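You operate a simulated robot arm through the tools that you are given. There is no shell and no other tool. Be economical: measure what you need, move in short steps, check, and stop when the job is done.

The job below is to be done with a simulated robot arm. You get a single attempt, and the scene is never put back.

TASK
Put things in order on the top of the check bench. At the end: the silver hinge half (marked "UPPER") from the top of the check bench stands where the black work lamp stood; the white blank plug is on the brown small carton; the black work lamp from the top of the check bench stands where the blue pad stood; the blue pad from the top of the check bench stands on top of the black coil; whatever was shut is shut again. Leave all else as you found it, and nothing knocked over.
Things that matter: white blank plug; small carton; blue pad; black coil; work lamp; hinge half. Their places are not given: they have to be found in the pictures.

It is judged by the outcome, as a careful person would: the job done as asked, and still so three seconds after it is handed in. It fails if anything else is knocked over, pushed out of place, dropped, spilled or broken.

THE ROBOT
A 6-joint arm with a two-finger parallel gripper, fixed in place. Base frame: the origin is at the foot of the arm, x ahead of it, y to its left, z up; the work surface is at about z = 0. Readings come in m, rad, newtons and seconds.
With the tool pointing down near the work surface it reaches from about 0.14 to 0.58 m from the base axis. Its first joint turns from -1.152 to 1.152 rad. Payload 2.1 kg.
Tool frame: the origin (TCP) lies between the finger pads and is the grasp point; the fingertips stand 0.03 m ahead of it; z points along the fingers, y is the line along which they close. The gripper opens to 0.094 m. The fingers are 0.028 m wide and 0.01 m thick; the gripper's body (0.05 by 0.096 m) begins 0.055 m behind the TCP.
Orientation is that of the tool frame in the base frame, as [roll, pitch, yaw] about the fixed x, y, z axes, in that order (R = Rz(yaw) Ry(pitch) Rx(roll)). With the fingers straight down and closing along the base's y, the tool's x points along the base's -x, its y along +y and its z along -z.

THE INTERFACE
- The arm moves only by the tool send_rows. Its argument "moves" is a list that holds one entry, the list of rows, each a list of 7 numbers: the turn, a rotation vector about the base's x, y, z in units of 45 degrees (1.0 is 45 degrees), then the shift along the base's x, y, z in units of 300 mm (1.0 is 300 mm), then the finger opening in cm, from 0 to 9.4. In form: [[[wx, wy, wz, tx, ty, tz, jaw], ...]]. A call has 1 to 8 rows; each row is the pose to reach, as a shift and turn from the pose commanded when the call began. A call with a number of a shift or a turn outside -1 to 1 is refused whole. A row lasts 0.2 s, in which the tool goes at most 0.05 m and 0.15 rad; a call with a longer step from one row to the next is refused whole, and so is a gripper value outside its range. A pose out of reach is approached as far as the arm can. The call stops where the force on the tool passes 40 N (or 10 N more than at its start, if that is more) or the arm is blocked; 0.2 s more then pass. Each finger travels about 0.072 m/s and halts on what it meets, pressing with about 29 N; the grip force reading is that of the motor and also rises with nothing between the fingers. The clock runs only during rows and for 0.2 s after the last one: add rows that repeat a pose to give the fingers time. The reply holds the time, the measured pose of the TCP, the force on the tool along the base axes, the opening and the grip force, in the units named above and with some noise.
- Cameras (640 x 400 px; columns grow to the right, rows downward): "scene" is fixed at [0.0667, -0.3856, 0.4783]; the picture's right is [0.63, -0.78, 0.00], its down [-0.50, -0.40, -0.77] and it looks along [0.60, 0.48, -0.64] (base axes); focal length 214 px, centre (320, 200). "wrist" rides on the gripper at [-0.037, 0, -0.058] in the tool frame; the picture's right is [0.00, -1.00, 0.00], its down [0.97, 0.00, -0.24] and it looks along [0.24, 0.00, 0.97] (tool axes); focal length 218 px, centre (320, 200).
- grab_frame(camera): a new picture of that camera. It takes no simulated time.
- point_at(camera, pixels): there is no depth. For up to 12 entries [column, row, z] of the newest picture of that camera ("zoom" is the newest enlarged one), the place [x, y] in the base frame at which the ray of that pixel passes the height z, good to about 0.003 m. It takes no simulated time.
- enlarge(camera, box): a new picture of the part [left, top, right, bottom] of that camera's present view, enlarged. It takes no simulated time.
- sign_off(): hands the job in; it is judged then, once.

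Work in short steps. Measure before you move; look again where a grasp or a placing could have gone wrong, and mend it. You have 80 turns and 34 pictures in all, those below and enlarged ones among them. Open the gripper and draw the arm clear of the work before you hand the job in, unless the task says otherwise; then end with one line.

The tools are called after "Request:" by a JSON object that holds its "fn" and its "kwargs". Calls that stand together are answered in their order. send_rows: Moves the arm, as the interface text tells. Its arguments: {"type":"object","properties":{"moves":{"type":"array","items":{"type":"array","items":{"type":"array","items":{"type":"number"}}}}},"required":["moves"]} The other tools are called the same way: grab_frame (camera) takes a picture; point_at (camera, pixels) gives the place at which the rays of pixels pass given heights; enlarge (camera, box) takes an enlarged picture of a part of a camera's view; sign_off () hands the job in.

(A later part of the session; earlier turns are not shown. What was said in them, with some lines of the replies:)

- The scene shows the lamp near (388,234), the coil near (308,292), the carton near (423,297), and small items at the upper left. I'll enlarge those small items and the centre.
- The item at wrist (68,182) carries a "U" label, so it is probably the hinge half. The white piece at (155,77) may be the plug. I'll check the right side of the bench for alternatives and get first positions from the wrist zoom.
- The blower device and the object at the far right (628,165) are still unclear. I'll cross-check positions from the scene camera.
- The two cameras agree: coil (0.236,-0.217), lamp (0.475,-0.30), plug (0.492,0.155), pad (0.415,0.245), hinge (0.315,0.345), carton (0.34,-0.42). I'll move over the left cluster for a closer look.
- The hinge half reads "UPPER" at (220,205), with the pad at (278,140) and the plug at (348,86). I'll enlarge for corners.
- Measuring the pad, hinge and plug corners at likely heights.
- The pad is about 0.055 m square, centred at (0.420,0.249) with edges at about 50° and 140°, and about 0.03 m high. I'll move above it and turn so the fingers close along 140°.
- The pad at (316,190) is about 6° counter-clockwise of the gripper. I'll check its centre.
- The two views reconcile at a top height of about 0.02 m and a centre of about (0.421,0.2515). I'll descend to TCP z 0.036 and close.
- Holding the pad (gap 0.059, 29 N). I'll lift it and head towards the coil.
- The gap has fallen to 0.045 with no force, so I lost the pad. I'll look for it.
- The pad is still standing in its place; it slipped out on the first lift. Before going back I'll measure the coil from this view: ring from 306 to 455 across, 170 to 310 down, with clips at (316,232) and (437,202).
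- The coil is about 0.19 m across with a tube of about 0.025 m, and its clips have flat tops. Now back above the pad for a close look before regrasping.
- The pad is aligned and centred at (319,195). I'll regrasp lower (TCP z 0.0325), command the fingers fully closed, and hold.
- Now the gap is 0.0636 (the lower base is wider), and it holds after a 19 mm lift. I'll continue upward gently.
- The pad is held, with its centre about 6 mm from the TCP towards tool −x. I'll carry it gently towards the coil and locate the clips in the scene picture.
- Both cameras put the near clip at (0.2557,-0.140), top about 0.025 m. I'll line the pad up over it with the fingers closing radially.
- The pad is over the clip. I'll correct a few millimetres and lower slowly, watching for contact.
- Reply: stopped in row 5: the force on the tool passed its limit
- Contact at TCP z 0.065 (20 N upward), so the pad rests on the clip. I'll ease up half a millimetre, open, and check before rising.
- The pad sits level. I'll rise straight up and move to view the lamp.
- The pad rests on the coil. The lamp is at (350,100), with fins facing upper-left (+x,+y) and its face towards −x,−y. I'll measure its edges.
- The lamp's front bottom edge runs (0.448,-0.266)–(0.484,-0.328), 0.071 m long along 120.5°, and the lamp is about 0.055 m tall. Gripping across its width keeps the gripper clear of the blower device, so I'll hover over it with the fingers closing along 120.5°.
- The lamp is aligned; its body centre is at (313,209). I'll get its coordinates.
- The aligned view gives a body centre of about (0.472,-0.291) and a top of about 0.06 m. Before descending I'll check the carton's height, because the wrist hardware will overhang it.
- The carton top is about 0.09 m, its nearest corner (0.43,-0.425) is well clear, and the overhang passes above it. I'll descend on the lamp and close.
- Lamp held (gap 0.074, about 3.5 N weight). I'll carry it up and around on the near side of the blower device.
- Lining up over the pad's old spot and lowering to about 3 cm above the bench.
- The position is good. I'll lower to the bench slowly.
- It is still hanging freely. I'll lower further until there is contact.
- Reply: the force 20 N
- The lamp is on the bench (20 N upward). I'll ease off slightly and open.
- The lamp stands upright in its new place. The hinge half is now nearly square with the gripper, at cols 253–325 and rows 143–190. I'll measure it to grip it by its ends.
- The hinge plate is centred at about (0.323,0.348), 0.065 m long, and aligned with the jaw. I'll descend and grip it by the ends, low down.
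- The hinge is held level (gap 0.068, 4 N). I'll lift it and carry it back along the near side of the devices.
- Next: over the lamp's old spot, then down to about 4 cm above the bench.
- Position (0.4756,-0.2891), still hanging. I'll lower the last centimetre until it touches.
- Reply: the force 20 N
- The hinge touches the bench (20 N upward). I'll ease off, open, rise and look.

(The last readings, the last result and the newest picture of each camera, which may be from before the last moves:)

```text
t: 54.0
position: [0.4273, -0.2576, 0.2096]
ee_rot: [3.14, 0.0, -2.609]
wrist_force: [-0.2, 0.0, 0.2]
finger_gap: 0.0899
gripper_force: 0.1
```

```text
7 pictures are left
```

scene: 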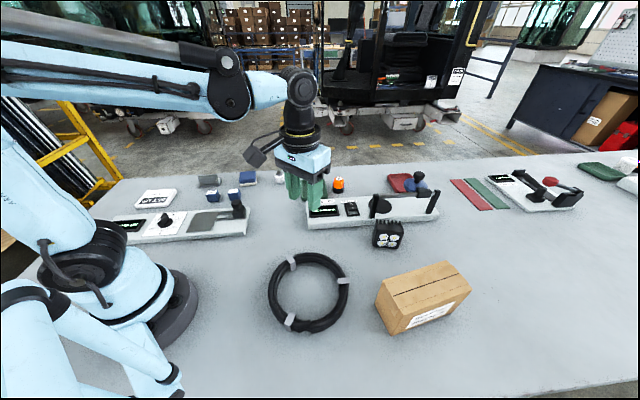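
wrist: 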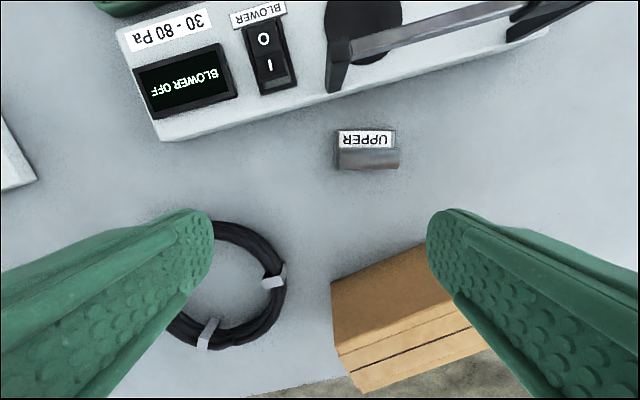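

The hinge half stands where the lamp was. I'll measure the carton top from this view and move on to the plug.

Request:
{"fn": "point_at", "kwargs": {"camera": "wrist", "pixels": [[336, 352, 0.095], [361, 391, 0.095], [334, 283, 0.0], [368, 132, 0.01], [368, 152, 0.015]]}}

Request:
{"fn": "send_rows", "kwargs": {"moves": [[[0, 0, 0, 0, 0.13, 0, 6], [0, 0, 0, 0.01, 0.28, 0, 6], [0, 0, 0, 0.03, 0.42, 0, 6], [0, 0, 0, 0.05, 0.56, 0, 6], [0, 0, 0, 0.07, 0.7, 0, 6], [0, 0, 0, 0.09, 0.84, 0, 6], [0, 0, 0, 0.1, 0.98, 0, 6]]]}}

Request:
{"fn": "send_rows", "kwargs": {"moves": [[[0, 0, 0, 0.04, 0.12, -0.05, 6], [0, 0, 0, 0.08, 0.24, -0.1, 6], [0, 0, 0, 0.1, 0.34, -0.15, 6], [0, 0, 0, 0.1, 0.34, -0.15, 6]]]}}

Request:
{"fn": "grab_frame", "kwargs": {"camera": "wrist"}}

```text
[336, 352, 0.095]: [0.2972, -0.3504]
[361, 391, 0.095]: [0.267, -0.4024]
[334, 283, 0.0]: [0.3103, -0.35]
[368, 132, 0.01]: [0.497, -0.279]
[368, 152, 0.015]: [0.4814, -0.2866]
```

```text
t: 55.6
position: [0.4589, 0.0332, 0.2061]
ee_rot: [3.14, -0.001, -2.611]
wrist_force: [-0.2, 0.5, 0.1]
finger_gap: 0.0601
gripper_force: 0.1
```

```text
t: 56.6
position: [0.4903, 0.1356, 0.1557]
ee_rot: [3.14, -0.001, -2.608]
wrist_force: [0.4, 0.7, 0.5]
finger_gap: 0.06
gripper_force: 0.0
```

```text
6 pictures are left
```

wrist: 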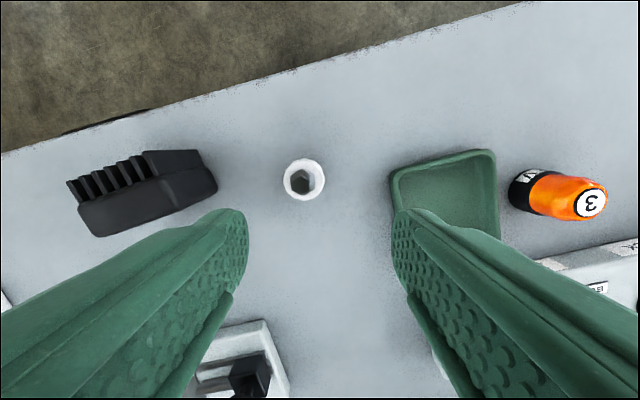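

The plug stands upright at (304,180). I'll measure it.

Request:
{"fn": "point_at", "kwargs": {"camera": "wrist", "pixels": [[304, 179, 0.03], [304, 179, 0.02], [282, 179, 0.025], [326, 179, 0.025], [304, 182, 0.045], [392, 175, 0.02], [218, 185, 0.05]]}}

```text
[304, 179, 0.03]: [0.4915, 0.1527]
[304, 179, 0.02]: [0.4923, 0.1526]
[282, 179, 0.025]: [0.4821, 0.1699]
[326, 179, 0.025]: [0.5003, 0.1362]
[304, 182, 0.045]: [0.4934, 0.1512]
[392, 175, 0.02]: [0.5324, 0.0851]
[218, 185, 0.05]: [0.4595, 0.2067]
```

Plug centre (0.492,0.153), about 0.038 m wide. I'll descend to TCP z ~0.037, close and lift gently.

Request:
{"fn": "send_rows", "kwargs": {"moves": [[[0, 0, 0, 0.006, 0.058, -0.02, 6.4], [0, 0, 0, 0.006, 0.058, -0.14, 6.4], [0, 0, 0, 0.006, 0.058, -0.27, 6.4], [0, 0, 0, 0.006, 0.058, -0.393, 6.4], [0, 0, 0, 0.006, 0.058, -0.393, 6.4], [0, 0, 0, 0.006, 0.058, -0.393, 4], [0, 0, 0, 0.006, 0.058, -0.393, 0], [0, 0, 0, 0.006, 0.058, -0.393, 0]]]}}

Request:
{"fn": "send_rows", "kwargs": {"moves": [[[0, 0, 0, 0, 0, 0, 0], [0, 0, 0, 0, 0, 0.01, 0], [0, 0, 0, 0, 0, 0.025, 0], [0, 0, 0, 0, 0, 0.045, 0], [0, 0, 0, 0, 0, 0.07, 0], [0, 0, 0, 0, 0, 0.1, 0]]]}}

Request:
{"fn": "grab_frame", "kwargs": {"camera": "wrist"}}

```text
t: 58.4
position: [0.4911, 0.1515, 0.0388]
ee_rot: [3.141, 0.001, -2.61]
wrist_force: [-0.3, -0.1, 0.1]
finger_gap: 0.0339
gripper_force: 29.1
```

```text
t: 59.8
position: [0.4922, 0.1508, 0.0712]
ee_rot: [3.14, -0.002, -2.61]
wrist_force: [0.4, -0.5, -1.6]
finger_gap: 0.0341
gripper_force: 29.5
```

```text
5 pictures are left
```

wrist: 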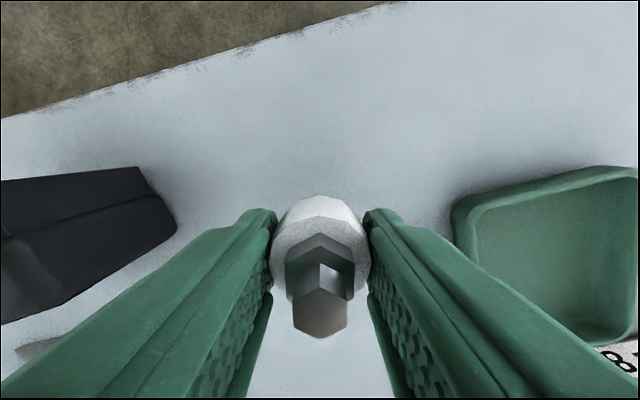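

The plug is held upright. I'll lift high and carry it towards the carton.

Request:
{"fn": "send_rows", "kwargs": {"moves": [[[0, 0, 0, 0, 0, 0.09, 0], [0, 0, 0, 0, 0, 0.21, 0], [0, 0, 0, 0, 0, 0.34, 0], [0, 0, 0, -0.02, -0.02, 0.47, 0], [0, 0, -0.1, -0.07, -0.1, 0.52, 0], [0, 0, -0.22, -0.13, -0.22, 0.52, 0], [0, 0, -0.34, -0.19, -0.34, 0.52, 0], [0, 0, -0.46, -0.25, -0.46, 0.52, 0]]]}}

Request:
{"fn": "send_rows", "kwargs": {"moves": [[[0, 0, -0.06, -0.03, -0.1, 0, 0], [0, 0, -0.16, -0.07, -0.24, 0, 0], [0, 0, -0.26, -0.11, -0.38, 0, 0], [0, 0, -0.36, -0.14, -0.52, 0, 0], [0, 0, -0.46, -0.16, -0.66, 0, 0], [0, 0, -0.56, -0.17, -0.8, 0, 0], [0, 0, -0.6, -0.17, -0.94, 0, 0], [0, 0, -0.6, -0.17, -1.0, 0, 0]]]}}

```text
t: 61.6
position: [0.4184, 0.0155, 0.2243]
ee_rot: [3.141, -0.001, -2.971]
wrist_force: [-0.7, -0.4, -1.7]
finger_gap: 0.0339
gripper_force: 29.0
```

```text
t: 63.4
position: [0.3659, -0.2887, 0.2257]
ee_rot: [3.139, 0.0, 2.841]
wrist_force: [-0.3, 0.5, -1.2]
finger_gap: 0.0342
gripper_force: 29.2
```

Now over the carton's centre at (0.352,-0.410), lowering partway, then a check.

Request:
{"fn": "send_rows", "kwargs": {"moves": [[[0, 0, 0, -0.015, -0.13, 0, 0], [0, 0, 0, -0.03, -0.26, 0, 0], [0, 0, 0, -0.046, -0.36, -0.03, 0], [0, 0, 0, -0.046, -0.404, -0.1, 0], [0, 0, 0, -0.046, -0.404, -0.19, 0], [0, 0, 0, -0.046, -0.404, -0.19, 0]]]}}

Request:
{"fn": "enlarge", "kwargs": {"camera": "scene", "box": [340, 180, 500, 350]}}

```text
t: 64.8
position: [0.353, -0.4076, 0.1685]
ee_rot: [3.141, -0.002, 2.842]
wrist_force: [-0.7, -0.1, -1.3]
finger_gap: 0.034
gripper_force: 28.6
```

```text
2.35 times, centred on (420, 265) of scene
```

zoom: 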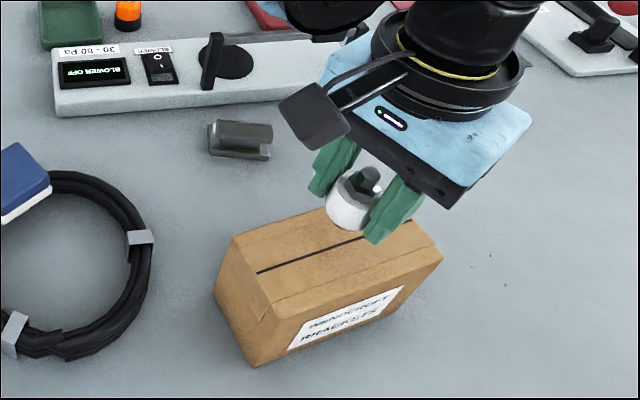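

The plug is above the carton top. I'll lower slowly until it makes contact.

Request:
{"fn": "send_rows", "kwargs": {"moves": [[[0, 0, 0, 0, 0, -0.03, 0], [0, 0, 0, 0, 0, -0.055, 0], [0, 0, 0, 0, 0, -0.07, 0], [0, 0, 0, 0, 0, -0.08, 0], [0, 0, 0, 0, 0, -0.086, 0], [0, 0, 0, 0, 0, -0.092, 0], [0, 0, 0, 0, 0, -0.092, 0]]]}}

```text
t: 66.4
position: [0.3526, -0.4083, 0.1434]
ee_rot: [3.14, 0.001, 2.841]
wrist_force: [-0.3, -0.3, -0.9]
finger_gap: 0.0342
gripper_force: 29.2
```

No contact yet at z 0.143; continuing in 1–2 mm steps.

Request:
{"fn": "send_rows", "kwargs": {"moves": [[[0, 0, 0, 0, 0, -0.005, 0], [0, 0, 0, 0, 0, -0.01, 0], [0, 0, 0, 0, 0, -0.015, 0], [0, 0, 0, 0, 0, -0.015, 0]]]}}

```text
t: 67.5
position: [0.3532, -0.408, 0.1414]
ee_rot: [3.139, 0.0, 2.843]
wrist_force: [0.3, 0.6, 11.9]
finger_gap: 0.0335
gripper_force: 28.7
stopped in row 4: the force on the tool passed its limit (the readings are from after the stop); the commanded pose is now the measured one
```

Contact with the carton top at TCP z 0.141. I'll release gently, then rise.

Request:
{"fn": "send_rows", "kwargs": {"moves": [[[0, 0, 0, 0, 0, 0.001, 0], [0, 0, 0, 0, 0, 0.001, 3.8], [0, 0, 0, 0, 0, 0.001, 4.8], [0, 0, 0, 0, 0, 0.001, 6.5], [0, 0, 0, 0, 0, 0.001, 6.5]]]}}

Request:
{"fn": "send_rows", "kwargs": {"moves": [[[0, 0, 0, 0, 0, 0.05, 6.5], [0, 0, 0, 0, 0, 0.15, 6.5], [0, 0, 0, 0, 0, 0.28, 6.5], [0, 0, 0, 0, 0, 0.4, 6.5], [0, 0, 0, 0, 0.13, 0.45, 6.5], [0, 0, 0, 0, 0.28, 0.45, 6.5], [0, 0, 0, 0, 0.43, 0.45, 6.5], [0, 0, 0, 0, 0.58, 0.45, 6.5]]]}}

Request:
{"fn": "grab_frame", "kwargs": {"camera": "scene"}}

```text
t: 68.7
position: [0.3535, -0.409, 0.1399]
ee_rot: [3.14, 0.002, 2.844]
wrist_force: [0.3, -0.2, 0.0]
finger_gap: 0.0648
gripper_force: 0.0
```

```text
t: 70.5
position: [0.3518, -0.2307, 0.2763]
ee_rot: [3.14, 0.0, 2.842]
wrist_force: [-0.7, 0.2, 0.6]
finger_gap: 0.0649
gripper_force: 0.1
out of reach, approached as far as the arm can: row 4
```

```text
3 pictures are left
```

scene: 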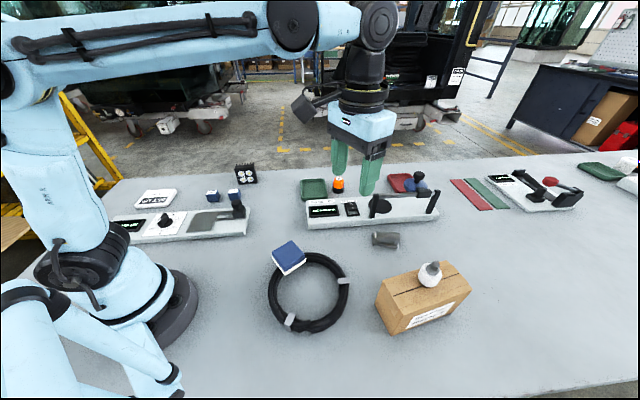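

All four items are in place: plug on the carton (430,275), hinge (386,239), lamp (245,174), pad on the coil (288,257). I'll take one close check of the pad and plug.

Request:
{"fn": "enlarge", "kwargs": {"camera": "scene", "box": [250, 220, 480, 350]}}

Request:
{"fn": "send_rows", "kwargs": {"moves": [[[0, 0, 0, 0, 0.1, 0.1, 9], [0, 0, 0, 0, 0.2, 0.2, 9], [0, 0, 0, 0, 0.3, 0.25, 9], [0, 0, 0, 0, 0.4, 0.25, 9], [0, 0, 0, 0, 0.4, 0.25, 9]]]}}

```text
2.78 times, centred on (365, 285) of scene
```

zoom: 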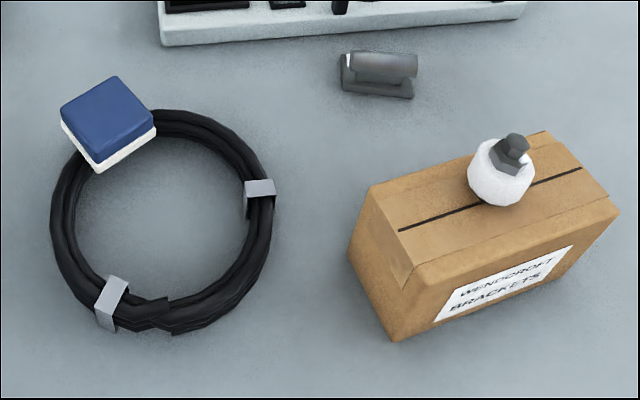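

```text
t: 71.7
position: [0.351, -0.1138, 0.3508]
ee_rot: [3.139, -0.001, 2.842]
wrist_force: [-0.9, -0.3, -0.4]
finger_gap: 0.0898
gripper_force: 0.0
```

Everything stands stable, the arm is clear with the gripper open, and nothing shut was opened along the way. Handing in.

Request:
{"fn": "sign_off", "kwargs": {}}

```text
The job is handed in.
```

The job is handed in: the hinge half stands where the lamp was, the lamp where the blue pad was, the pad on the coil (over one of its clips), and the white plug on the carton. On the first try the pad slipped from the gripper but stayed in its place; nothing was knocked over, and nothing that was shut was opened.
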